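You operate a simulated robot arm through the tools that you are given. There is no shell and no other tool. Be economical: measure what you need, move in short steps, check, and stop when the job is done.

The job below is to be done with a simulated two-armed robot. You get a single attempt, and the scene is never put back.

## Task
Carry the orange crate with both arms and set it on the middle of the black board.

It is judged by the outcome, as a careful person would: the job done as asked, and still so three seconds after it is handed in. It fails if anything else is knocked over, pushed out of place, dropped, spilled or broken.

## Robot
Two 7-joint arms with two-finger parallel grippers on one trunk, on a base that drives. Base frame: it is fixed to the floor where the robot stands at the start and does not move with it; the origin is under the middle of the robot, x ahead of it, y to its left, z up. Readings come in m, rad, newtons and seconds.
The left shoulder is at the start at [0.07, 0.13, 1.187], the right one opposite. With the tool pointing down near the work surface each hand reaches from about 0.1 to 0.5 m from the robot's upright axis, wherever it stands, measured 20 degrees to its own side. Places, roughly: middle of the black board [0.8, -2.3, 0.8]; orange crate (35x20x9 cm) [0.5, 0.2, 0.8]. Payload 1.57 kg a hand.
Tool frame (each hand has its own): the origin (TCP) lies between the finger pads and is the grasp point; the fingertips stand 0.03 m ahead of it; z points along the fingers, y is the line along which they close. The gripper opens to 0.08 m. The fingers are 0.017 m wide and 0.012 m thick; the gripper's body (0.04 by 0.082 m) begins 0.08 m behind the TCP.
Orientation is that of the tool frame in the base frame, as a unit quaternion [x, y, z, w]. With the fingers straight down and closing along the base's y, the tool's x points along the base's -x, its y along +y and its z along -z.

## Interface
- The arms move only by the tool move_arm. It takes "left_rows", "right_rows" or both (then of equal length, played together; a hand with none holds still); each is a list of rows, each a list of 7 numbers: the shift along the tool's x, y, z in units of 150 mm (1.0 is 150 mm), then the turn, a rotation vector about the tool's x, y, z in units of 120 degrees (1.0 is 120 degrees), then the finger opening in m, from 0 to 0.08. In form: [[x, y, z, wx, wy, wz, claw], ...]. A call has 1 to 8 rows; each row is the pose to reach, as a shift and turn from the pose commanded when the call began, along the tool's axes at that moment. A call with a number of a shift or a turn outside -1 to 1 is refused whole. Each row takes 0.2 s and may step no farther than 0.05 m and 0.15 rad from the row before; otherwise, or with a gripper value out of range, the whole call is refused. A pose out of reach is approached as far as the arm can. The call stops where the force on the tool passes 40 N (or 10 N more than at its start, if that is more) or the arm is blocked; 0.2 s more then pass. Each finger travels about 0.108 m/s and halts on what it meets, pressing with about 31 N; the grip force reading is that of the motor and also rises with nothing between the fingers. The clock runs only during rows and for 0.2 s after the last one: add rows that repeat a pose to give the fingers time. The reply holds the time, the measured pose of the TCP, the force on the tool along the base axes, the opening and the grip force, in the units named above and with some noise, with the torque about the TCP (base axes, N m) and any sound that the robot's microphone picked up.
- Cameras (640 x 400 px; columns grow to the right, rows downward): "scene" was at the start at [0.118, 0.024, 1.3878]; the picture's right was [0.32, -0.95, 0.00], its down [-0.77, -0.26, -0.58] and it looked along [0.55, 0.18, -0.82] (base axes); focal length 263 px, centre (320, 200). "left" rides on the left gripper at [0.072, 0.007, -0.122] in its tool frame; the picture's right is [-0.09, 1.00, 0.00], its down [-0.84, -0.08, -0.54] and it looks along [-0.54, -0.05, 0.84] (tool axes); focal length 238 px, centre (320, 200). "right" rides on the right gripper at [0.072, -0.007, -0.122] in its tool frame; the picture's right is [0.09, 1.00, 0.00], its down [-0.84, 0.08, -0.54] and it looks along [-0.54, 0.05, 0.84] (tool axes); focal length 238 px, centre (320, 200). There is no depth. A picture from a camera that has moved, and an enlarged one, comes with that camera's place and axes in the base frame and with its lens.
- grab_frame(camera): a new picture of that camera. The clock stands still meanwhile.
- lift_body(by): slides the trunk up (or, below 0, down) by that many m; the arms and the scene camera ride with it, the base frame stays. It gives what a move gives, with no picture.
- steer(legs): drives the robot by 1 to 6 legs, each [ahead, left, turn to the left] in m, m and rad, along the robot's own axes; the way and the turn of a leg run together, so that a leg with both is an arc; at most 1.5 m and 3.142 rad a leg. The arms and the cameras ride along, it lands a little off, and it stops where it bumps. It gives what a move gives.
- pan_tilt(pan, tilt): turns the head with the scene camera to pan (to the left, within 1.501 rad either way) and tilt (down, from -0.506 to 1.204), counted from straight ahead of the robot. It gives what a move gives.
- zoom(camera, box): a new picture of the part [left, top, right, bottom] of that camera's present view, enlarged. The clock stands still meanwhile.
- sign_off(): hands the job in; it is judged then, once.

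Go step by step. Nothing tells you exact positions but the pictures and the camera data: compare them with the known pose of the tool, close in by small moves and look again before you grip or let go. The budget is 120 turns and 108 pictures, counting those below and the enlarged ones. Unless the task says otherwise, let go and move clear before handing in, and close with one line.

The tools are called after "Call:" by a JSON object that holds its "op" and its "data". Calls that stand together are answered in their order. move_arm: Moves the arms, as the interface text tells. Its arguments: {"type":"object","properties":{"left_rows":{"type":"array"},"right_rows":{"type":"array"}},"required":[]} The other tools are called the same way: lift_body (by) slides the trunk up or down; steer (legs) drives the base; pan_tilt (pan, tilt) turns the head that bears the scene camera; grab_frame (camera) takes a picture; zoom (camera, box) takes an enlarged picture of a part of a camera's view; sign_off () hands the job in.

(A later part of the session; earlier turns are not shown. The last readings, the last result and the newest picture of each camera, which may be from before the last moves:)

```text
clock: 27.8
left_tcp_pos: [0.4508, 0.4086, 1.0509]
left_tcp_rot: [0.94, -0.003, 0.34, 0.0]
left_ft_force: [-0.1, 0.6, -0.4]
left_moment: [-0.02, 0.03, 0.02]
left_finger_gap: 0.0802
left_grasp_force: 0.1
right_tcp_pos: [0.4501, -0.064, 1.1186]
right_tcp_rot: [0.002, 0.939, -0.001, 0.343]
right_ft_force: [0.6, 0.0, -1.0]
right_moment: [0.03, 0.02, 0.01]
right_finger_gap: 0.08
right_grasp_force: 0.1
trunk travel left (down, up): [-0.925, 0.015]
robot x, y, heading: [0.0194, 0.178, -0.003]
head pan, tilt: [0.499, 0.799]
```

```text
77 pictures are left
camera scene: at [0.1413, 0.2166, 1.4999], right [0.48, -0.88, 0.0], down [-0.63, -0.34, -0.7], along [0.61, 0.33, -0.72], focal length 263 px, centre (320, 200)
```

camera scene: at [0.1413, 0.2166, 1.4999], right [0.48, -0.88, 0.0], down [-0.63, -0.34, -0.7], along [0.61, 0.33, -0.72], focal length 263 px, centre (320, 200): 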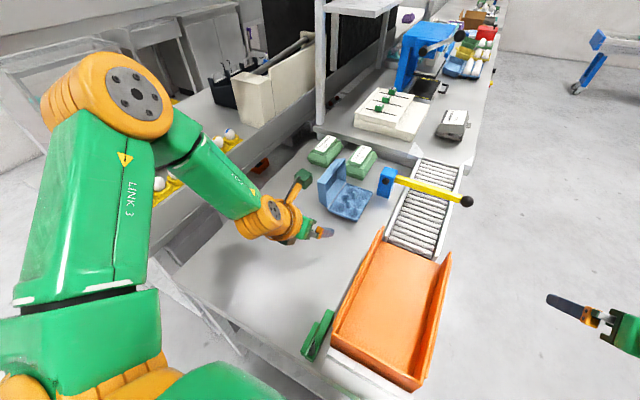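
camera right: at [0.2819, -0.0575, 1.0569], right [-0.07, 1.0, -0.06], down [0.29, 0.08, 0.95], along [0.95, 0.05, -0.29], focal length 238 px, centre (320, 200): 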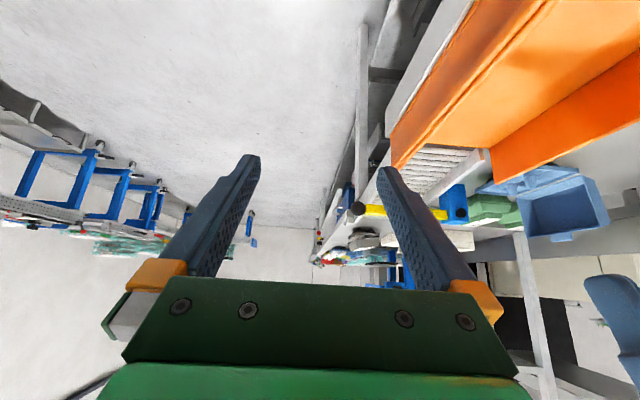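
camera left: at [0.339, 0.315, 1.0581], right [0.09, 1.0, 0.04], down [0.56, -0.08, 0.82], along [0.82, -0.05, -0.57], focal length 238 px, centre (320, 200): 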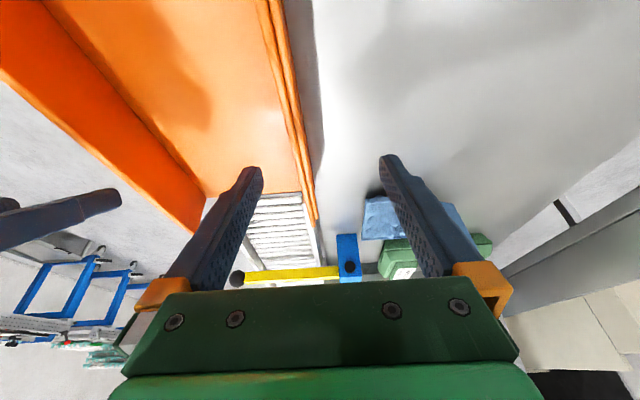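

The left hand is now flipped, with its camera on the far side. I'll bring both hands to hover above the walls again.

Call:
{"op": "move_arm", "data": {"left_rows": [[-0.064, 0.139, 0.077, 0, 0, 0, 0.08], [-0.128, 0.278, 0.154, 0, 0, 0, 0.08], [-0.192, 0.417, 0.231, 0, 0, 0, 0.08], [-0.256, 0.555, 0.307, 0, 0, 0, 0.08], [-0.319, 0.694, 0.384, 0, 0, 0, 0.08], [-0.383, 0.833, 0.461, 0, 0, 0, 0.08], [-0.383, 0.833, 0.461, 0, 0, 0, 0.08]], "right_rows": [[0.118, 0.167, 0.131, 0, 0, 0, 0.08], [0.237, 0.333, 0.262, 0, 0, 0, 0.08], [0.355, 0.5, 0.394, 0, 0, 0, 0.08], [0.473, 0.667, 0.525, 0, 0, 0, 0.08], [0.592, 0.833, 0.656, 0, 0, 0, 0.08], [0.71, 1.0, 0.787, 0, 0, 0, 0.08], [0.71, 1.0, 0.787, 0, 0, 0, 0.08]]}}

Call:
{"op": "pan_tilt", "data": {"pan": 0.0, "tilt": 1.0}}

Call:
{"op": "grab_frame", "data": {"camera": "scene"}}

Call:
{"op": "grab_frame", "data": {"camera": "left"}}

Call:
{"op": "grab_frame", "data": {"camera": "right"}}

```text
clock: 29.4
left_tcp_pos: [0.4364, 0.344, 1.027]
left_tcp_rot: [0.94, -0.002, 0.34, 0.001]
left_ft_force: [0.4, 0.5, -0.9]
left_moment: [0.01, -0.02, 0.01]
left_finger_gap: 0.0803
left_grasp_force: 0.2
left hand out of reach, approached as far as the arm can: row 3, 4, 5, 6, 7
right_tcp_pos: [0.4453, 0.0855, 0.9595]
right_tcp_rot: [0.002, 0.939, 0.0, 0.343]
right_ft_force: [0.2, -0.2, -0.3]
right_moment: [-0.01, 0.0, 0.02]
right_finger_gap: 0.08
right_grasp_force: 0.1
trunk travel left (down, up): [-0.925, 0.015]
robot x, y, heading: [0.019, 0.1823, -0.001]
head pan, tilt: [0.499, 0.799]
```

```text
clock: 30.3
left_tcp_pos: [0.4376, 0.3442, 1.0263]
left_tcp_rot: [0.941, -0.001, 0.339, 0.0]
left_ft_force: [0.3, -0.2, -0.5]
left_moment: [-0.03, 0.01, 0.0]
left_finger_gap: 0.0802
left_grasp_force: 0.0
right_tcp_pos: [0.4441, 0.086, 0.9602]
right_tcp_rot: [0.001, 0.939, 0.0, 0.344]
right_ft_force: [0.0, -0.1, -0.2]
right_moment: [-0.02, 0.01, -0.02]
right_finger_gap: 0.08
right_grasp_force: 0.0
trunk travel left (down, up): [-0.925, 0.015]
robot x, y, heading: [0.0234, 0.1755, -0.003]
head pan, tilt: [0.0, 1.0]
```

```text
76 pictures are left
camera scene: at [0.1399, 0.1781, 1.4848], right [0.0, -1.0, 0.0], down [-0.84, 0.0, -0.54], along [0.54, 0.0, -0.84], focal length 263 px, centre (320, 200)
```

scene: 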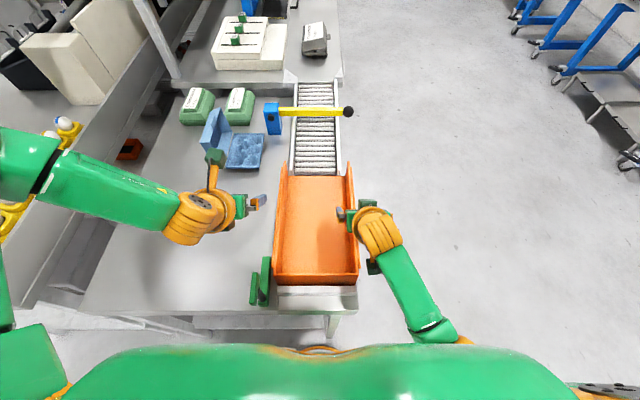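

```text
75 pictures are left
camera left: at [0.4146, 0.3375, 1.1662], right [-0.07, -1.0, -0.06], down [-0.99, 0.08, -0.12], along [0.12, 0.05, -0.99], focal length 238 px, centre (320, 200)
```

left: 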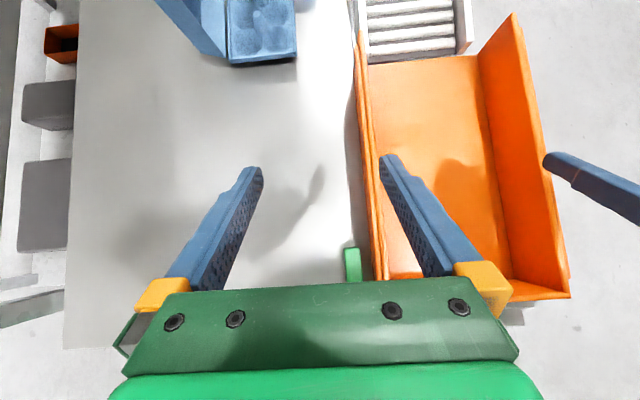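

```text
74 pictures are left
camera right: at [0.3103, 0.078, 1.0071], right [-0.07, 1.0, -0.06], down [0.29, 0.08, 0.95], along [0.95, 0.05, -0.29], focal length 238 px, centre (320, 200)
```

right: 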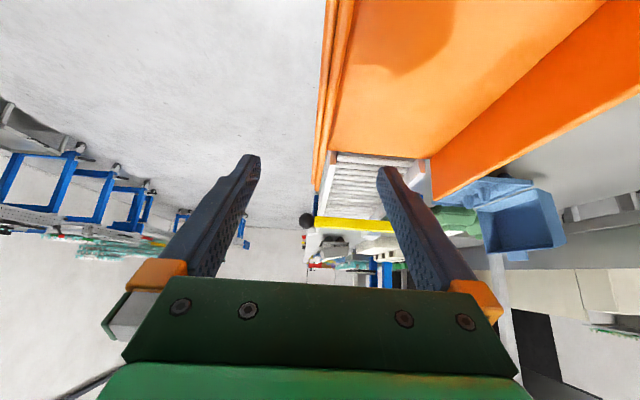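

The limit is in the left arm's folded elbow; with the robot further right (as at the start) the left hand did reach this wall. I'll drive back right about 16 cm, with the left hand now flipped clear of the clamp.

Call:
{"op": "steer", "data": {"legs": [[0, -0.16, 0]]}}

Call:
{"op": "move_arm", "data": {"left_rows": [[0, 0, 0, 0, 0, 0, 0.08]]}}

Call:
{"op": "grab_frame", "data": {"camera": "scene"}}

```text
clock: 31.8
left_tcp_pos: [0.4367, 0.1827, 1.0261]
left_tcp_rot: [0.941, -0.001, 0.339, 0.001]
left_ft_force: [0.8, 0.0, 0.4]
left_moment: [-0.04, 0.02, -0.04]
left_finger_gap: 0.0797
left_grasp_force: 0.0
right_tcp_pos: [0.4442, -0.0765, 0.9593]
right_tcp_rot: [0.001, 0.939, -0.001, 0.343]
right_ft_force: [-0.3, 0.7, -0.6]
right_moment: [-0.03, 0.0, 0.01]
right_finger_gap: 0.0798
right_grasp_force: 0.1
trunk travel left (down, up): [-0.925, 0.015]
robot x, y, heading: [0.0173, 0.0146, -0.005]
head pan, tilt: [0.0, 1.0]
```

```text
clock: 32.2
left_tcp_pos: [0.4371, 0.1789, 1.0259]
left_tcp_rot: [0.94, -0.002, 0.34, 0.001]
left_ft_force: [-0.7, -0.3, 0.8]
left_moment: [0.0, 0.01, 0.01]
left_finger_gap: 0.0801
left_grasp_force: 0.1
right_tcp_pos: [0.445, -0.0785, 0.9598]
right_tcp_rot: [0.003, 0.939, -0.001, 0.344]
right_ft_force: [-0.9, 0.5, 0.0]
right_moment: [0.0, 0.02, -0.01]
right_finger_gap: 0.0796
right_grasp_force: 0.1
trunk travel left (down, up): [-0.925, 0.015]
robot x, y, heading: [0.0192, 0.015, -0.002]
head pan, tilt: [0.0, 1.0]
```

```text
73 pictures are left
camera scene: at [0.1392, 0.0141, 1.4847], right [0.0, -1.0, 0.0], down [-0.84, 0.0, -0.54], along [0.54, 0.0, -0.84], focal length 263 px, centre (320, 200)
```

scene: 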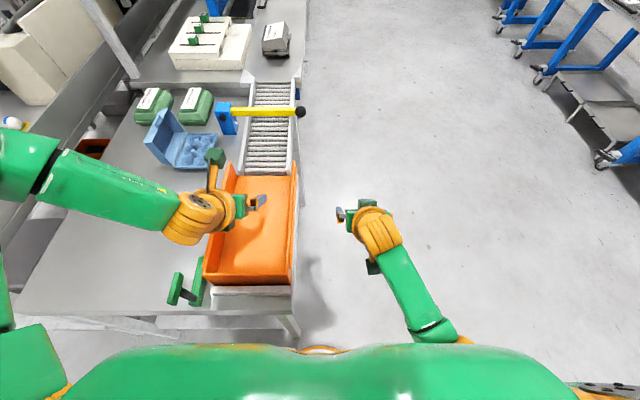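

Now I'll bring the left hand out over the left wall and the right hand over the right wall.

Call:
{"op": "move_arm", "data": {"left_rows": [[-0.071, -0.175, 0.106, 0, 0, 0, 0.08], [-0.142, -0.35, 0.212, 0, 0, 0, 0.08], [-0.212, -0.525, 0.318, 0, 0, 0, 0.08], [-0.283, -0.7, 0.424, 0, 0, 0, 0.08], [-0.283, -0.7, 0.424, 0, 0, 0, 0.08]], "right_rows": [[0, 0.25, 0, 0, 0, 0, 0.08], [0, 0.5, 0, 0, 0, 0, 0.08], [0, 0.75, 0, 0, 0, 0, 0.08], [0, 1.0, 0, 0, 0, 0, 0.08], [0, 1.0, 0, 0, 0, 0, 0.08]]}}

Call:
{"op": "grab_frame", "data": {"camera": "left"}}

Call:
{"op": "grab_frame", "data": {"camera": "right"}}

Call:
{"op": "grab_frame", "data": {"camera": "scene"}}

```text
clock: 33.1
left_tcp_pos: [0.4398, 0.2711, 0.9828]
left_tcp_rot: [0.941, -0.003, 0.339, 0.001]
left_ft_force: [-1.3, -0.1, -0.9]
left_moment: [0.01, 0.03, 0.01]
left_finger_gap: 0.0802
left_grasp_force: 0.1
left hand out of reach, approached as far as the arm can: row 2, 3, 4
right_tcp_pos: [0.4471, -0.0438, 0.9171]
right_tcp_rot: [-0.016, 0.937, -0.108, 0.333]
right_ft_force: [0.7, 0.5, -0.3]
right_moment: [0.03, -0.01, -0.01]
right_finger_gap: 0.0799
right_grasp_force: 0.1
trunk travel left (down, up): [-0.925, 0.015]
robot x, y, heading: [0.018, 0.0137, -0.008]
head pan, tilt: [0.0, 1.0]
stopped in row 4 (right hand): the arm was blocked; the commanded pose is now the measured one
```

```text
72 pictures are left
camera left: at [0.4179, 0.2653, 1.1227], right [-0.08, -1.0, -0.06], down [-0.99, 0.08, -0.12], along [0.12, 0.05, -0.99], focal length 238 px, centre (320, 200)
```

left: 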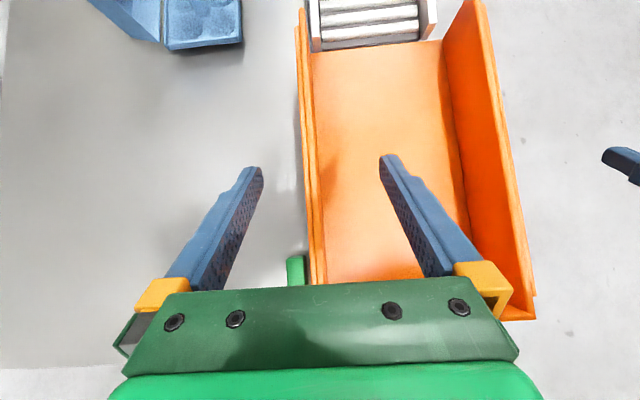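

```text
71 pictures are left
camera right: at [0.3142, -0.0351, 0.9663], right [-0.03, 0.96, -0.27], down [0.31, 0.26, 0.91], along [0.95, -0.06, -0.31], focal length 238 px, centre (320, 200)
```

right: 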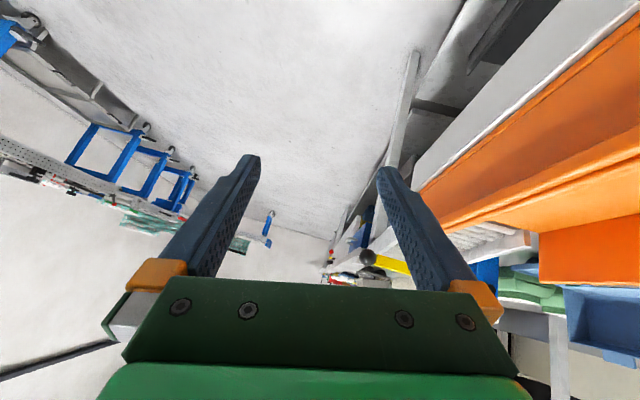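

```text
70 pictures are left
camera scene: at [0.14, 0.0142, 1.4847], right [0.0, -1.0, 0.0], down [-0.84, 0.0, -0.54], along [0.54, 0.0, -0.84], focal length 263 px, centre (320, 200)
```

scene: 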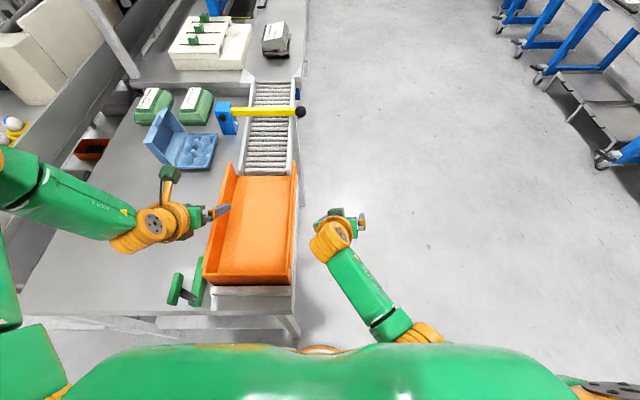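

The right arm is pressing against something (probably the robot's own body) and the left elbow is folded upward. I'll move to open floor on the right and reset both arms by letting them hang low, so the elbows drop.

Call:
{"op": "move_arm", "data": {"right_rows": [[0, -0.15, -0.1, 0, 0, 0, 0.08], [0, -0.3, -0.2, 0, 0, 0, 0.08], [0, -0.45, -0.3, 0, 0, 0, 0.08]]}}

Call:
{"op": "pan_tilt", "data": {"pan": -1.0, "tilt": 0.7}}

Call:
{"op": "grab_frame", "data": {"camera": "scene"}}

```text
clock: 33.9
left_tcp_pos: [0.4399, 0.2719, 0.9822]
left_tcp_rot: [0.94, -0.002, 0.34, 0.0]
left_ft_force: [-0.6, 0.1, 0.1]
left_moment: [0.0, 0.02, 0.0]
left_finger_gap: 0.0801
left_grasp_force: 0.0
right_tcp_pos: [0.4167, -0.0977, 0.9647]
right_tcp_rot: [-0.016, 0.937, -0.106, 0.333]
right_ft_force: [0.4, 1.1, -0.9]
right_moment: [0.04, -0.01, 0.0]
right_finger_gap: 0.0799
right_grasp_force: 0.1
trunk travel left (down, up): [-0.925, 0.015]
robot x, y, heading: [0.0206, 0.0157, 0.001]
head pan, tilt: [0.0, 1.0]
```

```text
clock: 35.1
left_tcp_pos: [0.4405, 0.2715, 0.9826]
left_tcp_rot: [0.941, -0.001, 0.34, 0.001]
left_ft_force: [0.4, -0.1, 0.7]
left_moment: [-0.03, 0.0, -0.01]
left_finger_gap: 0.0797
left_grasp_force: 0.0
right_tcp_pos: [0.4167, -0.0975, 0.9649]
right_tcp_rot: [-0.016, 0.936, -0.107, 0.334]
right_ft_force: [0.0, 0.7, -1.1]
right_moment: [0.0, -0.01, 0.0]
right_finger_gap: 0.0801
right_grasp_force: 0.1
trunk travel left (down, up): [-0.925, 0.015]
robot x, y, heading: [0.0195, 0.0139, -0.006]
head pan, tilt: [-1.0, 0.7]
```

```text
69 pictures are left
camera scene: at [0.1152, -0.0565, 1.5081], right [-0.84, -0.54, 0.0], down [-0.35, 0.54, -0.76], along [0.41, -0.65, -0.64], focal length 263 px, centre (320, 200)
```

scene: 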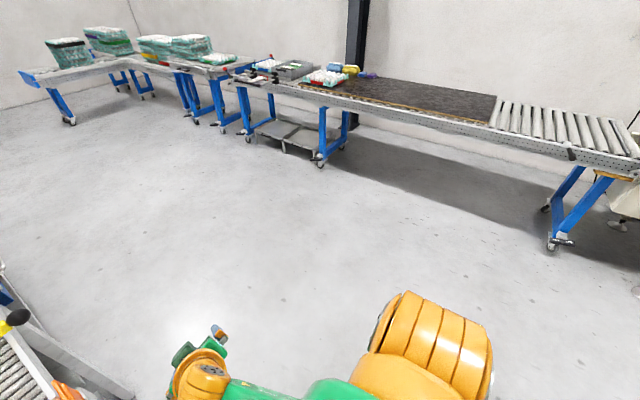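

The floor to the right is clear, so I'll drive 0.9 m right.

Call:
{"op": "steer", "data": {"legs": [[0, -0.9, 0]]}}

Call:
{"op": "pan_tilt", "data": {"pan": 0.0, "tilt": 0.9}}

Call:
{"op": "grab_frame", "data": {"camera": "scene"}}

```text
clock: 39.9
left_tcp_pos: [0.4361, -0.6305, 0.983]
left_tcp_rot: [0.941, -0.003, 0.34, 0.001]
left_ft_force: [0.9, -0.2, 0.2]
left_moment: [-0.02, -0.03, -0.01]
left_finger_gap: 0.0799
left_grasp_force: 0.0
right_tcp_pos: [0.412, -1.0008, 0.9651]
right_tcp_rot: [-0.015, 0.936, -0.107, 0.334]
right_ft_force: [0.0, 0.5, -0.9]
right_moment: [0.01, -0.03, -0.03]
right_finger_gap: 0.0801
right_grasp_force: 0.1
trunk travel left (down, up): [-0.925, 0.015]
robot x, y, heading: [0.0156, -0.8877, -0.011]
head pan, tilt: [-1.0, 0.7]
```

```text
clock: 41.2
left_tcp_pos: [0.4355, -0.6316, 0.9842]
left_tcp_rot: [0.941, -0.003, 0.339, 0.001]
left_ft_force: [0.0, -0.1, 0.2]
left_moment: [-0.01, -0.03, 0.01]
left_finger_gap: 0.0802
left_grasp_force: 0.0
right_tcp_pos: [0.4124, -1.0008, 0.9655]
right_tcp_rot: [-0.015, 0.937, -0.106, 0.334]
right_ft_force: [0.0, 0.6, 0.0]
right_moment: [0.0, 0.03, 0.0]
right_finger_gap: 0.0801
right_grasp_force: 0.1
trunk travel left (down, up): [-0.925, 0.015]
robot x, y, heading: [0.0128, -0.8857, -0.007]
head pan, tilt: [0.0, 0.901]
```

```text
68 pictures are left
camera scene: at [0.1401, -0.8881, 1.492], right [-0.01, -1.0, 0.0], down [-0.78, 0.01, -0.62], along [0.62, 0.0, -0.78], focal length 263 px, centre (320, 200)
```

scene: 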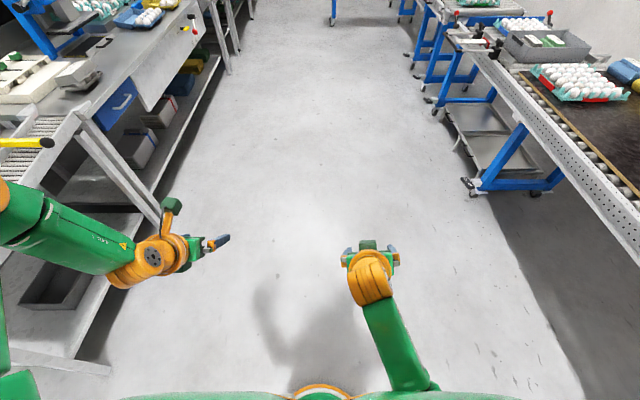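

I'll lower both hands about 18 cm here in the free aisle to let the elbows drop.

Call:
{"op": "move_arm", "data": {"left_rows": [[-0.184, 0, 0.159, 0, 0, 0, 0.08], [-0.368, 0, 0.318, 0, 0, 0, 0.08], [-0.552, 0, 0.477, 0, 0, 0, 0.08], [-0.736, 0, 0.636, 0, 0, 0, 0.08], [-0.92, 0, 0.795, 0, 0, 0, 0.08], [-0.92, 0, 0.795, 0, 0, 0, 0.08]], "right_rows": [[0.154, -0.1, 0.184, 0, 0, 0, 0.08], [0.308, -0.2, 0.368, 0, 0, 0, 0.08], [0.462, -0.3, 0.552, 0, 0, 0, 0.08], [0.616, -0.4, 0.736, 0, 0, 0, 0.08], [0.77, -0.5, 0.92, 0, 0, 0, 0.08], [0.77, -0.5, 0.92, 0, 0, 0, 0.08]]}}

Call:
{"op": "pan_tilt", "data": {"pan": 0.4, "tilt": 1.0}}

Call:
{"op": "grab_frame", "data": {"camera": "scene"}}

```text
clock: 42.6
left_tcp_pos: [0.4137, -0.6207, 0.9775]
left_tcp_rot: [0.941, -0.003, 0.34, 0.001]
left_ft_force: [-0.4, -0.2, 0.1]
left_moment: [-0.01, -0.01, 0.0]
left_finger_gap: 0.0803
left_grasp_force: 0.1
left hand out of reach, approached as far as the arm can: row 1, 2, 3, 4, 5, 6
right_tcp_pos: [0.4064, -1.1115, 0.8028]
right_tcp_rot: [-0.016, 0.936, -0.106, 0.334]
right_ft_force: [-0.1, 0.4, -0.3]
right_moment: [-0.01, 0.01, -0.01]
right_finger_gap: 0.0802
right_grasp_force: 0.1
trunk travel left (down, up): [-0.925, 0.015]
robot x, y, heading: [0.0188, -0.8927, -0.005]
head pan, tilt: [0.0, 0.901]
```

```text
clock: 43.4
left_tcp_pos: [0.414, -0.6204, 0.9776]
left_tcp_rot: [0.941, -0.003, 0.339, 0.001]
left_ft_force: [-1.0, -0.3, 0.3]
left_moment: [-0.02, 0.01, 0.0]
left_finger_gap: 0.08
left_grasp_force: 0.1
right_tcp_pos: [0.4057, -1.1118, 0.8022]
right_tcp_rot: [-0.016, 0.937, -0.106, 0.333]
right_ft_force: [0.8, -0.1, 0.0]
right_moment: [-0.02, 0.01, -0.01]
right_finger_gap: 0.0797
right_grasp_force: 0.1
trunk travel left (down, up): [-0.925, 0.015]
robot x, y, heading: [0.0154, -0.8878, -0.004]
head pan, tilt: [0.4, 1.0]
```

```text
67 pictures are left
camera scene: at [0.1289, -0.861, 1.4847], right [0.38, -0.92, 0.0], down [-0.78, -0.32, -0.54], along [0.5, 0.21, -0.84], focal length 263 px, centre (320, 200)
```

scene: 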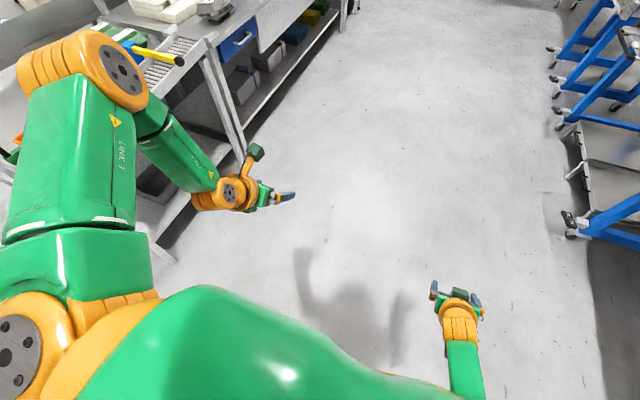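

The left wrist is at its bend limit with the forward pitch. I'll take the left hand's pitch out (fingers straight down) while it is low, which should free it.

Call:
{"op": "move_arm", "data": {"left_rows": [[0, 0, 0, 0, -0.067, 0, 0.08], [0, 0, 0, 0, -0.134, 0, 0.08], [0, 0, 0, 0, -0.2, 0, 0.08], [0, 0, 0, 0, -0.267, 0, 0.08], [0, 0, 0, 0, -0.334, 0, 0.08], [0, 0, 0, 0, -0.334, 0, 0.08], [0, 0, 0, 0, -0.334, 0, 0.08]]}}

Call:
{"op": "grab_frame", "data": {"camera": "scene"}}

```text
clock: 45.0
left_tcp_pos: [0.4044, -0.6174, 0.988]
left_tcp_rot: [1.0, -0.003, -0.003, 0.001]
left_ft_force: [-0.6, 0.5, -0.5]
left_moment: [-0.02, 0.0, 0.03]
left_finger_gap: 0.0799
left_grasp_force: 0.1
left hand out of reach, approached as far as the arm can: row 3, 5, 6, 7
right_tcp_pos: [0.406, -1.1115, 0.8035]
right_tcp_rot: [-0.015, 0.936, -0.108, 0.334]
right_ft_force: [-0.4, -0.2, 0.3]
right_moment: [0.02, 0.01, 0.0]
right_finger_gap: 0.0799
right_grasp_force: 0.0
trunk travel left (down, up): [-0.925, 0.015]
robot x, y, heading: [0.0162, -0.8868, -0.007]
head pan, tilt: [0.4, 1.0]
```

```text
66 pictures are left
camera scene: at [0.1288, -0.8604, 1.4847], right [0.38, -0.92, 0.0], down [-0.78, -0.32, -0.54], along [0.5, 0.21, -0.84], focal length 263 px, centre (320, 200)
```

scene: 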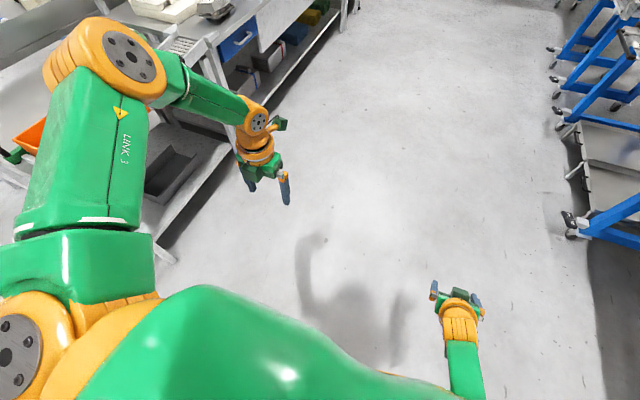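

I'll test whether the left hand can now go straight down.

Call:
{"op": "move_arm", "data": {"left_rows": [[0, 0, 0.2, 0, 0, 0, 0.08], [0, 0, 0.4, 0, 0, 0, 0.08], [0, 0, 0.6, 0, 0, 0, 0.08], [0, 0, 0.8, 0, 0, 0, 0.08], [0, 0, 1.0, 0, 0, 0, 0.08], [0, 0, 1.0, 0, 0, 0, 0.08]]}}

Call:
{"op": "pan_tilt", "data": {"pan": 1.0, "tilt": 0.7}}

Call:
{"op": "grab_frame", "data": {"camera": "scene"}}

```text
clock: 46.4
left_tcp_pos: [0.3467, -0.6097, 0.9476]
left_tcp_rot: [1.0, -0.004, -0.004, 0.0]
left_ft_force: [-0.2, -0.3, -0.4]
left_moment: [0.04, 0.02, -0.02]
left_finger_gap: 0.08
left_grasp_force: 0.0
left hand out of reach, approached as far as the arm can: row 1, 2, 3, 4, 5, 6
right_tcp_pos: [0.4046, -1.112, 0.8032]
right_tcp_rot: [-0.014, 0.936, -0.108, 0.333]
right_ft_force: [-0.5, -0.1, -0.6]
right_moment: [0.01, 0.01, 0.04]
right_finger_gap: 0.0798
right_grasp_force: 0.1
trunk travel left (down, up): [-0.925, 0.015]
robot x, y, heading: [0.0138, -0.8894, -0.005]
head pan, tilt: [0.4, 1.0]
```

```text
clock: 47.4
left_tcp_pos: [0.3477, -0.608, 0.9471]
left_tcp_rot: [1.0, -0.004, -0.003, 0.0]
left_ft_force: [-1.1, 0.5, 0.6]
left_moment: [0.01, -0.02, 0.01]
left_finger_gap: 0.0802
left_grasp_force: 0.1
right_tcp_pos: [0.4062, -1.1101, 0.8029]
right_tcp_rot: [-0.016, 0.936, -0.105, 0.334]
right_ft_force: [0.7, 0.4, 0.7]
right_moment: [-0.02, -0.01, 0.0]
right_finger_gap: 0.08
right_grasp_force: 0.0
trunk travel left (down, up): [-0.925, 0.015]
robot x, y, heading: [0.0192, -0.8874, -0.01]
head pan, tilt: [1.0, 0.7]
```

```text
65 pictures are left
camera scene: at [0.1109, -0.8166, 1.5081], right [0.84, -0.55, 0.0], down [-0.35, -0.54, -0.76], along [0.42, 0.64, -0.64], focal length 263 px, centre (320, 200)
```

scene: 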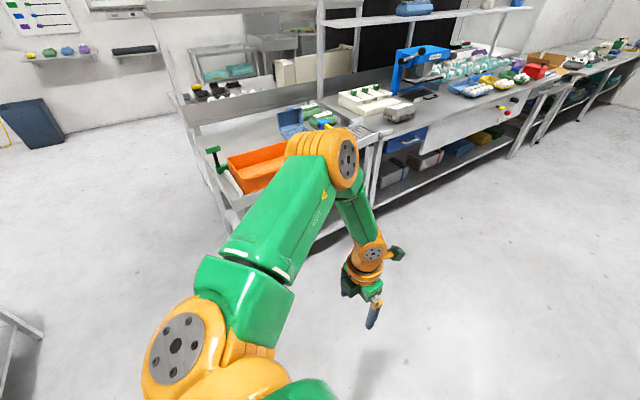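

The left shoulder seems stuck at a limit with its elbow raised. I'll swing the left hand out to the left side and back, in free space, to bring the shoulder through to the other branch.

Call:
{"op": "move_arm", "data": {"left_rows": [[-0.12, -0.2, -0.05, 0, 0, 0, 0.08], [-0.25, -0.4, -0.1, 0, 0, 0, 0.08], [-0.4, -0.6, -0.15, 0, 0, 0, 0.08], [-0.55, -0.8, -0.2, 0, 0, 0, 0.08], [-0.7, -1.0, -0.25, 0, 0, 0, 0.08], [-0.85, -1.0, -0.25, 0, 0, 0, 0.08], [-1.0, -1.0, -0.25, 0, 0, 0, 0.08]]}}

Call:
{"op": "grab_frame", "data": {"camera": "scene"}}

```text
clock: 49.0
left_tcp_pos: [0.2189, -0.4941, 0.9724]
left_tcp_rot: [1.0, -0.004, -0.003, 0.0]
left_ft_force: [-0.4, -0.5, -0.1]
left_moment: [0.03, -0.01, 0.03]
left_finger_gap: 0.08
left_grasp_force: 0.0
left hand out of reach, approached as far as the arm can: row 5, 6, 7
right_tcp_pos: [0.4055, -1.1127, 0.8039]
right_tcp_rot: [-0.015, 0.936, -0.108, 0.334]
right_ft_force: [0.1, -0.2, 0.1]
right_moment: [0.01, -0.03, -0.01]
right_finger_gap: 0.0798
right_grasp_force: 0.0
trunk travel left (down, up): [-0.925, 0.015]
robot x, y, heading: [0.0119, -0.8892, -0.01]
head pan, tilt: [1.0, 0.7]
```

```text
64 pictures are left
camera scene: at [0.1094, -0.8164, 1.5082], right [0.84, -0.55, 0.0], down [-0.35, -0.54, -0.77], along [0.42, 0.64, -0.64], focal length 263 px, centre (320, 200)
```

scene: 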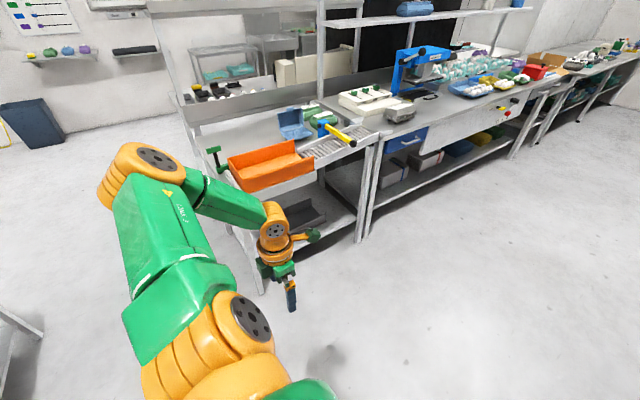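

Call:
{"op": "move_arm", "data": {"left_rows": [[0, -0.2, 0.1, 0, 0, 0, 0.08], [0, -0.4, 0.25, 0, 0, 0, 0.08], [0, -0.6, 0.45, 0, 0, 0, 0.08], [0, -0.75, 0.65, 0, 0, 0, 0.08], [0, -0.75, 0.85, 0, 0, 0, 0.08], [0, -0.75, 1.0, 0, 0, 0, 0.08], [0, -0.75, 1.0, 0, 0, 0, 0.08]]}}

Call:
{"op": "grab_frame", "data": {"camera": "scene"}}

```text
clock: 50.6
left_tcp_pos: [0.2169, -0.4791, 0.9114]
left_tcp_rot: [1.0, -0.002, -0.004, -0.002]
left_ft_force: [-0.8, 0.3, 0.1]
left_moment: [-0.01, 0.01, -0.02]
left_finger_gap: 0.0801
left_grasp_force: 0.1
left hand out of reach, approached as far as the arm can: row 1, 2, 3, 4, 5, 6, 7
right_tcp_pos: [0.4062, -1.1105, 0.8035]
right_tcp_rot: [-0.015, 0.936, -0.107, 0.334]
right_ft_force: [0.4, 0.4, 0.3]
right_moment: [0.0, 0.0, -0.02]
right_finger_gap: 0.0798
right_grasp_force: 0.1
trunk travel left (down, up): [-0.925, 0.015]
robot x, y, heading: [0.0154, -0.8887, -0.006]
head pan, tilt: [1.0, 0.7]
```

```text
63 pictures are left
camera scene: at [0.1109, -0.8163, 1.5081], right [0.84, -0.55, 0.0], down [-0.35, -0.54, -0.76], along [0.42, 0.64, -0.64], focal length 263 px, centre (320, 200)
```

scene: 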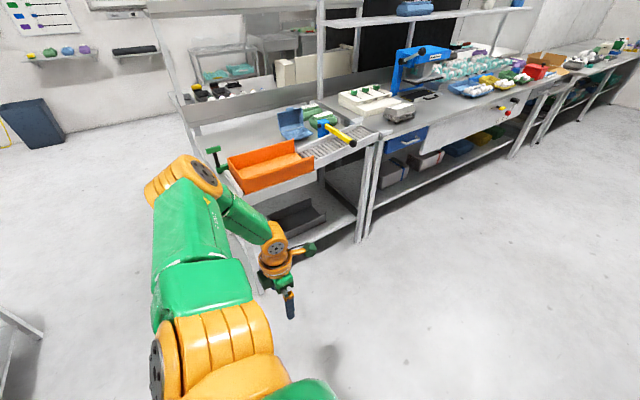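

The shoulder is swinging through. I'll continue lowering and bring the hand a little inward.

Call:
{"op": "move_arm", "data": {"left_rows": [[0, 0.1, 0.1, 0, 0, 0, 0.08], [0, 0.2, 0.2, 0, 0, 0, 0.08], [0, 0.3, 0.3, 0, 0, 0, 0.08], [0, 0.3, 0.4, 0, 0, 0, 0.08], [0, 0.3, 0.4, 0, 0, 0, 0.08], [0, 0.3, 0.4, 0, 0, 0, 0.08]]}}

Call:
{"op": "grab_frame", "data": {"camera": "scene"}}

```text
clock: 52.0
left_tcp_pos: [0.2155, -0.5187, 0.8532]
left_tcp_rot: [1.0, -0.004, -0.003, 0.001]
left_ft_force: [-1.0, -0.1, -1.1]
left_moment: [-0.04, -0.01, 0.0]
left_finger_gap: 0.0802
left_grasp_force: 0.1
right_tcp_pos: [0.4065, -1.1121, 0.8034]
right_tcp_rot: [-0.016, 0.937, -0.106, 0.334]
right_ft_force: [-0.6, -1.1, -0.4]
right_moment: [0.0, -0.03, 0.01]
right_finger_gap: 0.08
right_grasp_force: 0.0
trunk travel left (down, up): [-0.925, 0.015]
robot x, y, heading: [0.0168, -0.8887, -0.007]
head pan, tilt: [1.0, 0.7]
```

```text
62 pictures are left
camera scene: at [0.1108, -0.8165, 1.5081], right [0.84, -0.55, 0.0], down [-0.35, -0.54, -0.76], along [0.42, 0.64, -0.64], focal length 263 px, centre (320, 200)
```

scene: 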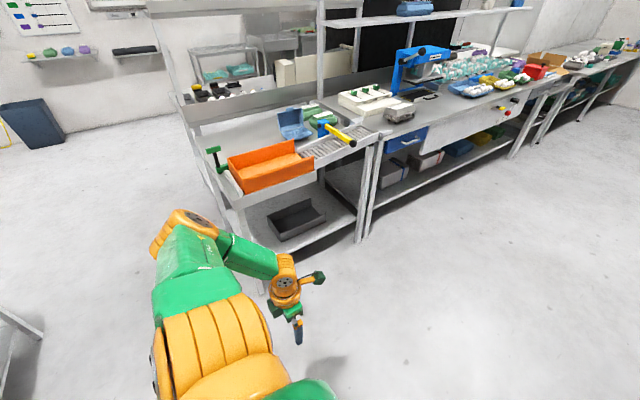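

The left arm is now in the good branch with its elbow low. I'll test in free space whether it reaches the pose needed for gripping in front of the robot.

Call:
{"op": "move_arm", "data": {"left_rows": [[0.16, 0.18, -0.067, 0, 0, 0, 0.08], [0.32, 0.36, -0.133, 0, 0, 0, 0.08], [0.48, 0.54, -0.2, 0, 0, 0, 0.08], [0.64, 0.72, -0.267, 0, 0, 0, 0.08], [0.8, 0.9, -0.333, 0, 0, 0, 0.08], [0.8, 0.9, -0.333, 0, 0, 0, 0.08]]}}

Call:
{"op": "move_arm", "data": {"left_rows": [[0.15, 0.18, -0.067, 0, 0.067, 0, 0.08], [0.3, 0.36, -0.133, 0, 0.134, 0, 0.08], [0.45, 0.54, -0.2, 0, 0.2, 0, 0.08], [0.6, 0.72, -0.267, 0, 0.267, 0, 0.08], [0.73, 0.89, -0.333, 0, 0.334, 0, 0.08], [0.73, 0.89, -0.333, 0, 0.334, 0, 0.08]]}}

Call:
{"op": "pan_tilt", "data": {"pan": 0.0, "tilt": 1.0}}

Call:
{"op": "grab_frame", "data": {"camera": "scene"}}

```text
clock: 53.4
left_tcp_pos: [0.3347, -0.6551, 0.9031]
left_tcp_rot: [1.0, -0.003, -0.004, -0.001]
left_ft_force: [-0.5, -0.2, 0.0]
left_moment: [0.0, -0.02, 0.0]
left_finger_gap: 0.0801
left_grasp_force: 0.1
right_tcp_pos: [0.4063, -1.1111, 0.8031]
right_tcp_rot: [-0.015, 0.937, -0.107, 0.333]
right_ft_force: [0.3, 0.6, 0.7]
right_moment: [0.02, -0.01, 0.0]
right_finger_gap: 0.0799
right_grasp_force: 0.0
trunk travel left (down, up): [-0.925, 0.015]
robot x, y, heading: [0.0146, -0.8838, -0.007]
head pan, tilt: [1.0, 0.7]
```

```text
clock: 54.8
left_tcp_pos: [0.4429, -0.7896, 0.952]
left_tcp_rot: [0.94, -0.003, 0.341, 0.002]
left_ft_force: [0.0, -0.7, 0.8]
left_moment: [0.0, 0.02, 0.04]
left_finger_gap: 0.0798
left_grasp_force: 0.1
right_tcp_pos: [0.4059, -1.1102, 0.8044]
right_tcp_rot: [-0.015, 0.937, -0.107, 0.333]
right_ft_force: [0.9, 0.1, -1.0]
right_moment: [0.0, 0.02, -0.03]
right_finger_gap: 0.08
right_grasp_force: 0.1
trunk travel left (down, up): [-0.925, 0.015]
robot x, y, heading: [0.0141, -0.8832, -0.006]
head pan, tilt: [1.0, 0.7]
```

```text
clock: 56.1
left_tcp_pos: [0.4425, -0.7886, 0.9511]
left_tcp_rot: [0.941, -0.003, 0.339, 0.001]
left_ft_force: [-0.1, -0.4, -0.6]
left_moment: [-0.01, -0.03, -0.03]
left_finger_gap: 0.0801
left_grasp_force: 0.0
right_tcp_pos: [0.4066, -1.1109, 0.8043]
right_tcp_rot: [-0.015, 0.936, -0.107, 0.334]
right_ft_force: [-0.1, -0.3, -0.1]
right_moment: [0.03, -0.05, -0.01]
right_finger_gap: 0.0797
right_grasp_force: 0.1
trunk travel left (down, up): [-0.925, 0.015]
robot x, y, heading: [0.0153, -0.8884, -0.009]
head pan, tilt: [0.0, 1.0]
```

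```text
61 pictures are left
camera scene: at [0.1342, -0.8879, 1.4847], right [-0.01, -1.0, 0.0], down [-0.84, 0.0, -0.54], along [0.54, 0.0, -0.84], focal length 263 px, centre (320, 200)
```

scene: 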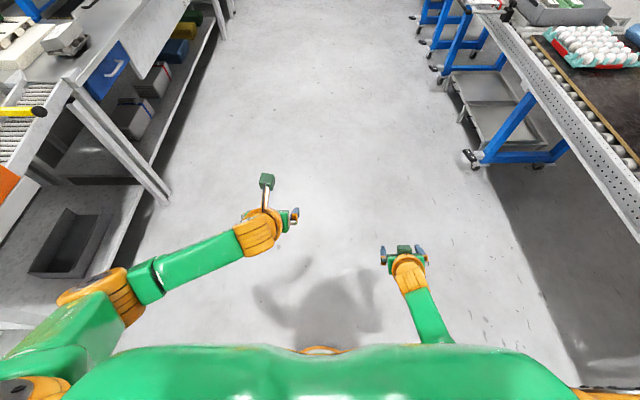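

The left arm now reaches well. I'll square up the right hand symmetrically, then test going down to grip height here in free space.

Call:
{"op": "move_arm", "data": {"right_rows": [[-0.176, 0.125, -0.149, -0.018, -0.002, 0.01, 0.08], [-0.352, 0.25, -0.299, -0.036, -0.003, 0.02, 0.08], [-0.528, 0.375, -0.448, -0.055, -0.005, 0.029, 0.08], [-0.704, 0.5, -0.598, -0.073, -0.006, 0.039, 0.08], [-0.88, 0.625, -0.747, -0.091, -0.008, 0.049, 0.08], [-0.88, 0.625, -0.747, -0.091, -0.008, 0.049, 0.08]]}}

Call:
{"op": "move_arm", "data": {"left_rows": [[-0.12, 0, 0.14, 0, 0, 0, 0.08], [-0.24, 0, 0.28, 0, 0, 0, 0.08], [-0.356, 0, 0.426, 0, 0, 0, 0.08], [-0.25, 0, 0.52, 0, 0, 0, 0.08], [-0.05, 0, 0.68, 0, 0, 0, 0.08], [0.15, 0, 0.85, 0, 0, 0, 0.08]], "right_rows": [[0.12, 0, 0.14, 0, 0, 0, 0.08], [0.24, 0, 0.28, 0, 0, 0, 0.08], [0.356, 0, 0.426, 0, 0, 0, 0.08], [0.25, 0, 0.52, 0, 0, 0, 0.08], [0.05, 0, 0.68, 0, 0, 0, 0.08], [-0.15, 0, 0.85, 0, 0, 0, 0.08]]}}

```text
clock: 57.5
left_tcp_pos: [0.4424, -0.7895, 0.9521]
left_tcp_rot: [0.941, -0.003, 0.34, 0.001]
left_ft_force: [-0.6, -0.5, -0.6]
left_moment: [0.01, 0.0, 0.03]
left_finger_gap: 0.0799
left_grasp_force: 0.0
right_tcp_pos: [0.4377, -0.9936, 0.9459]
right_tcp_rot: [-0.004, 0.941, -0.01, 0.339]
right_ft_force: [-0.3, -0.3, -0.5]
right_moment: [-0.01, 0.01, 0.03]
right_finger_gap: 0.0803
right_grasp_force: 0.1
trunk travel left (down, up): [-0.925, 0.015]
robot x, y, heading: [0.0117, -0.8872, -0.007]
head pan, tilt: [0.0, 1.0]
```

```text
clock: 58.9
left_tcp_pos: [0.5448, -0.7894, 0.8679]
left_tcp_rot: [0.941, -0.004, 0.338, 0.002]
left_ft_force: [0.5, 0.0, 0.1]
left_moment: [-0.01, 0.08, 0.01]
left_finger_gap: 0.0799
left_grasp_force: 0.1
right_tcp_pos: [0.5476, -0.9855, 0.8673]
right_tcp_rot: [0.002, 0.939, 0.001, 0.345]
right_ft_force: [0.0, 0.2, -0.3]
right_moment: [-0.02, -0.04, -0.03]
right_finger_gap: 0.08
right_grasp_force: 0.1
trunk travel left (down, up): [-0.925, 0.015]
robot x, y, heading: [0.0133, -0.8885, -0.003]
head pan, tilt: [0.0, 1.0]
```

Both hands reach grip height at 0.53 m ahead. I'll quickly test a bit further ahead, then come back up to hover.

Call:
{"op": "move_arm", "data": {"left_rows": [[0.17, 0, 0.142, 0, 0, 0, 0.08], [0.34, 0, 0.284, 0, 0, 0, 0.08], [0.51, 0, 0.426, 0, 0, 0, 0.08], [0.39, 0, 0.15, 0, 0, 0, 0.08], [0.27, 0, -0.12, 0, 0, 0, 0.08], [0.15, 0, -0.4, 0, 0, 0, 0.08], [0.03, 0, -0.67, 0, 0, 0, 0.08], [-0.085, 0, -0.94, 0, 0, 0, 0.08]], "right_rows": [[-0.17, 0, 0.142, 0, 0, 0, 0.08], [-0.34, 0, 0.284, 0, 0, 0, 0.08], [-0.51, 0, 0.426, 0, 0, 0, 0.08], [-0.39, 0, 0.15, 0, 0, 0, 0.08], [-0.27, 0, -0.12, 0, 0, 0, 0.08], [-0.15, 0, -0.4, 0, 0, 0, 0.08], [-0.03, 0, -0.67, 0, 0, 0, 0.08], [0.085, 0, -0.94, 0, 0, 0, 0.08]]}}

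```text
clock: 60.6
left_tcp_pos: [0.5616, -0.8067, 0.9]
left_tcp_rot: [0.941, -0.002, 0.339, 0.001]
left_ft_force: [0.8, -0.4, 0.2]
left_moment: [-0.01, 0.0, -0.01]
left_finger_gap: 0.0801
left_grasp_force: 0.1
left hand out of reach, approached as far as the arm can: row 1, 2, 3, 4, 5, 6, 7, 8
right_tcp_pos: [0.5512, -1.0156, 1.0634]
right_tcp_rot: [0.002, 0.885, -0.031, 0.465]
right_ft_force: [0.2, 0.3, 0.7]
right_moment: [0.03, 0.0, 0.01]
right_finger_gap: 0.0801
right_grasp_force: 0.2
right hand out of reach, approached as far as the arm can: row 1, 2, 3, 4
trunk travel left (down, up): [-0.925, 0.015]
robot x, y, heading: [0.0159, -0.8894, -0.008]
head pan, tilt: [0.0, 1.0]
stopped in row 8 (right hand): the arm was blocked; the commanded pose is now the measured one
```

The reach limit is about 0.54 m ahead; the stretch disturbed the right arm. I'll look and straighten up.

Call:
{"op": "grab_frame", "data": {"camera": "scene"}}

```text
60 pictures are left
camera scene: at [0.1339, -0.8884, 1.4848], right [-0.01, -1.0, 0.0], down [-0.84, 0.01, -0.54], along [0.54, 0.0, -0.84], focal length 263 px, centre (320, 200)
```

scene: 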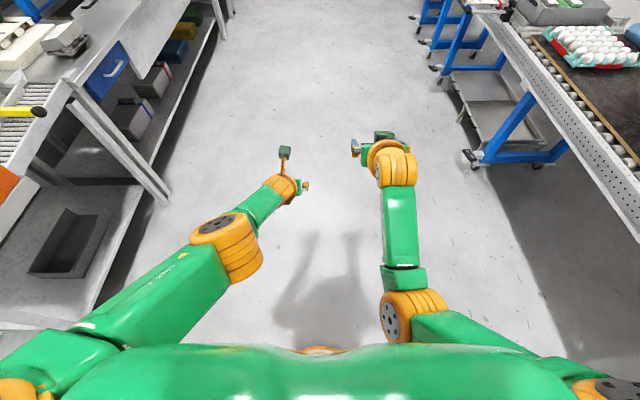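

Call:
{"op": "move_arm", "data": {"left_rows": [[-0.079, -0.024, -0.153, 0, 0, 0, 0.08], [-0.158, -0.048, -0.305, 0, 0, 0, 0.08], [-0.237, -0.072, -0.458, 0, 0, 0, 0.08], [-0.316, -0.096, -0.61, 0, 0, 0, 0.08], [-0.395, -0.12, -0.763, 0, 0, 0, 0.08], [-0.395, -0.12, -0.763, 0, 0, 0, 0.08]], "right_rows": [[0.2, 0.04, -0.036, -0.006, 0.025, 0.002, 0.08], [0.4, 0.08, -0.072, -0.012, 0.051, 0.003, 0.08], [0.6, 0.12, -0.108, -0.017, 0.076, 0.005, 0.08], [0.8, 0.16, -0.144, -0.023, 0.101, 0.006, 0.08], [1.0, 0.2, -0.18, -0.029, 0.1265, 0.008, 0.08], [1.0, 0.2, -0.18, -0.029, 0.1265, 0.008, 0.08]]}}

Call:
{"op": "grab_frame", "data": {"camera": "scene"}}

```text
clock: 61.3
left_tcp_pos: [0.5543, -0.8127, 0.893]
left_tcp_rot: [0.941, -0.003, 0.339, 0.001]
left_ft_force: [-0.1, 0.7, 0.2]
left_moment: [0.0, 0.0, -0.01]
left_finger_gap: 0.0799
left_grasp_force: 0.1
left hand out of reach, approached as far as the arm can: row 1, 2, 3
right_tcp_pos: [0.5457, -1.0157, 1.0905]
right_tcp_rot: [0.002, 0.87, -0.034, 0.491]
right_ft_force: [-0.6, -0.7, 0.0]
right_moment: [0.01, 0.02, 0.0]
right_finger_gap: 0.08
right_grasp_force: 0.0
trunk travel left (down, up): [-0.925, 0.015]
robot x, y, heading: [0.0164, -0.8882, -0.009]
head pan, tilt: [0.0, 1.0]
stopped in row 3 (right hand): the arm was blocked; the commanded pose is now the measured one
```

```text
59 pictures are left
camera scene: at [0.1345, -0.8881, 1.4847], right [-0.01, -1.0, 0.0], down [-0.84, 0.01, -0.54], along [0.54, 0.0, -0.84], focal length 263 px, centre (320, 200)
```

scene: 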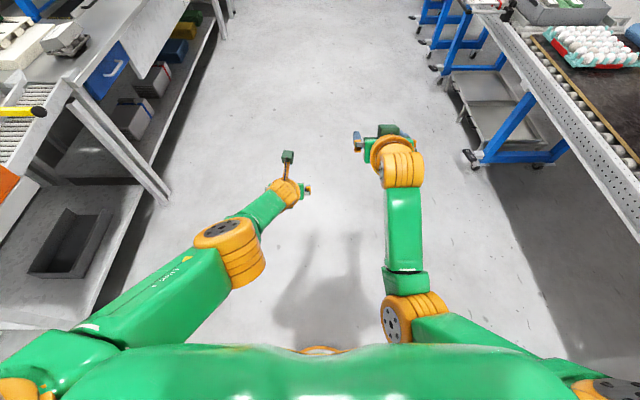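

Both arms are near the edge of their range; I'll move both hands outward sideways to free the elbows.

Call:
{"op": "move_arm", "data": {"left_rows": [[0, -0.2, 0, 0, 0, 0, 0.08], [0, -0.4, 0, 0, 0, 0, 0.08], [0, -0.6, 0, 0, 0, 0, 0.08], [-0.1, -0.8, -0.1, 0, 0, 0, 0.08], [-0.2, -1.0, -0.2, 0, 0, 0, 0.08]], "right_rows": [[0, -0.2, 0, 0, 0, 0, 0.08], [0, -0.4, 0, 0, 0, 0, 0.08], [0, -0.6, 0, 0, 0, 0, 0.08], [0, -0.8, 0, 0, 0, 0, 0.08], [0, -1.0, 0, 0, 0, 0, 0.08]]}}

Call:
{"op": "grab_frame", "data": {"camera": "scene"}}

```text
clock: 62.5
left_tcp_pos: [0.5392, -0.6756, 0.8891]
left_tcp_rot: [0.944, -0.016, 0.329, -0.009]
left_ft_force: [0.2, 1.1, -1.2]
left_moment: [-0.02, -0.04, 0.02]
left_finger_gap: 0.08
left_grasp_force: 0.0
left hand out of reach, approached as far as the arm can: row 1, 2, 3, 4, 5
right_tcp_pos: [0.5401, -1.1614, 1.0973]
right_tcp_rot: [0.002, 0.872, -0.03, 0.489]
right_ft_force: [-0.2, -0.1, 0.1]
right_moment: [0.01, 0.0, -0.03]
right_finger_gap: 0.0799
right_grasp_force: 0.1
trunk travel left (down, up): [-0.925, 0.015]
robot x, y, heading: [0.0149, -0.8875, -0.006]
head pan, tilt: [0.0, 1.0]
```

```text
58 pictures are left
camera scene: at [0.1333, -0.8865, 1.4848], right [-0.01, -1.0, 0.0], down [-0.84, 0.0, -0.54], along [0.54, 0.0, -0.84], focal length 263 px, centre (320, 200)
```

scene: 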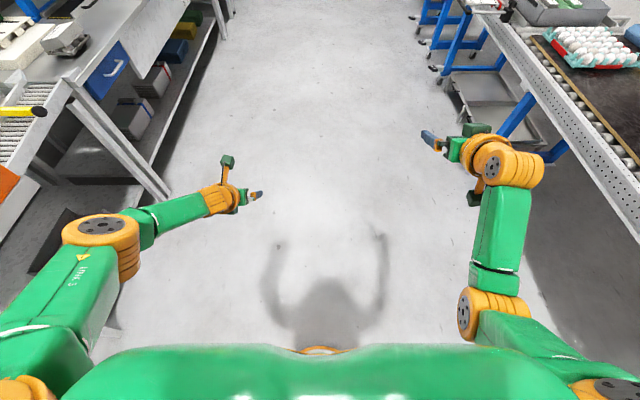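

Call:
{"op": "move_arm", "data": {"left_rows": [[-0.133, 0, -0.11, 0, 0, 0, 0.08], [-0.266, 0, -0.22, 0, 0, 0, 0.08], [-0.4, 0, -0.33, 0, 0, 0, 0.08], [-0.532, 0, -0.44, 0, 0, 0, 0.08], [-0.665, 0, -0.55, 0, 0, 0, 0.08], [-0.665, 0, -0.55, 0, 0, 0, 0.08]], "right_rows": [[0.192, 0.114, -0.01, -0.006, 0.03, 0.002, 0.08], [0.384, 0.228, -0.02, -0.012, 0.06, 0.003, 0.08], [0.576, 0.342, -0.03, -0.017, 0.092, 0.005, 0.08], [0.768, 0.456, -0.04, -0.023, 0.122, 0.006, 0.08], [0.96, 0.57, -0.05, -0.029, 0.153, 0.008, 0.08], [0.96, 0.57, -0.05, -0.029, 0.153, 0.008, 0.08]]}}

Call:
{"op": "grab_frame", "data": {"camera": "scene"}}

```text
clock: 63.9
left_tcp_pos: [0.3857, -0.6618, 0.8962]
left_tcp_rot: [0.94, -0.002, 0.34, 0.001]
left_ft_force: [0.6, -0.7, -0.3]
left_moment: [0.0, -0.02, 0.03]
left_finger_gap: 0.08
left_grasp_force: 0.0
right_tcp_pos: [0.4613, -1.0797, 0.9718]
right_tcp_rot: [-0.001, 0.939, 0.002, 0.343]
right_ft_force: [0.5, -0.3, -0.3]
right_moment: [0.0, -0.03, 0.01]
right_finger_gap: 0.0799
right_grasp_force: 0.1
trunk travel left (down, up): [-0.925, 0.015]
robot x, y, heading: [0.0199, -0.8868, -0.005]
head pan, tilt: [0.0, 1.0]
```

```text
57 pictures are left
camera scene: at [0.1348, -0.8884, 1.4847], right [-0.01, -1.0, 0.0], down [-0.84, 0.01, -0.54], along [0.54, 0.0, -0.84], focal length 263 px, centre (320, 200)
```

scene: 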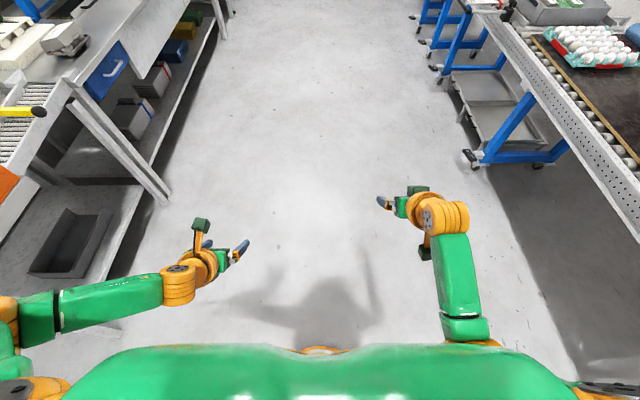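

Both arms are back in good shape. I'll set them at the symmetric hover pose before returning to the crate.

Call:
{"op": "move_arm", "data": {"left_rows": [[0.13, 0.213, -0.008, 0, 0, 0, 0.08], [0.26, 0.426, -0.017, 0, 0, 0, 0.08], [0.39, 0.64, -0.025, 0, 0, 0, 0.08], [0.52, 0.853, -0.034, 0, 0, 0, 0.08], [0.52, 0.853, -0.034, 0, 0, 0, 0.08]], "right_rows": [[0.048, 0.155, 0.004, 0, 0, 0, 0.08], [0.095, 0.31, 0.008, 0, 0, 0, 0.08], [0.143, 0.465, 0.012, 0, 0, 0, 0.08], [0.19, 0.62, 0.016, 0, 0, 0, 0.08], [0.19, 0.62, 0.016, 0, 0, 0, 0.08]]}}

Call:
{"op": "grab_frame", "data": {"camera": "scene"}}

```text
clock: 65.1
left_tcp_pos: [0.4393, -0.7909, 0.9505]
left_tcp_rot: [0.941, -0.003, 0.34, 0.001]
left_ft_force: [1.0, 0.6, -1.0]
left_moment: [0.0, 0.0, 0.0]
left_finger_gap: 0.0803
left_grasp_force: 0.0
right_tcp_pos: [0.439, -0.986, 0.9535]
right_tcp_rot: [0.0, 0.939, 0.002, 0.344]
right_ft_force: [-0.4, 0.4, -0.1]
right_moment: [0.0, -0.01, 0.01]
right_finger_gap: 0.0803
right_grasp_force: 0.0
trunk travel left (down, up): [-0.925, 0.015]
robot x, y, heading: [0.019, -0.8876, -0.004]
head pan, tilt: [0.0, 1.0]
```

```text
56 pictures are left
camera scene: at [0.134, -0.888, 1.4847], right [-0.01, -1.0, 0.0], down [-0.84, 0.01, -0.54], along [0.54, 0.0, -0.84], focal length 263 px, centre (320, 200)
```

scene: 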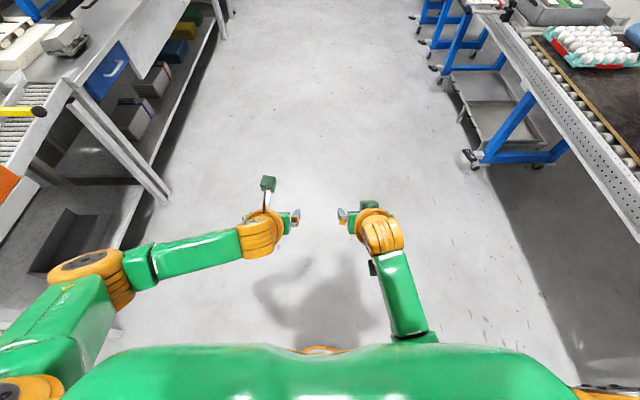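

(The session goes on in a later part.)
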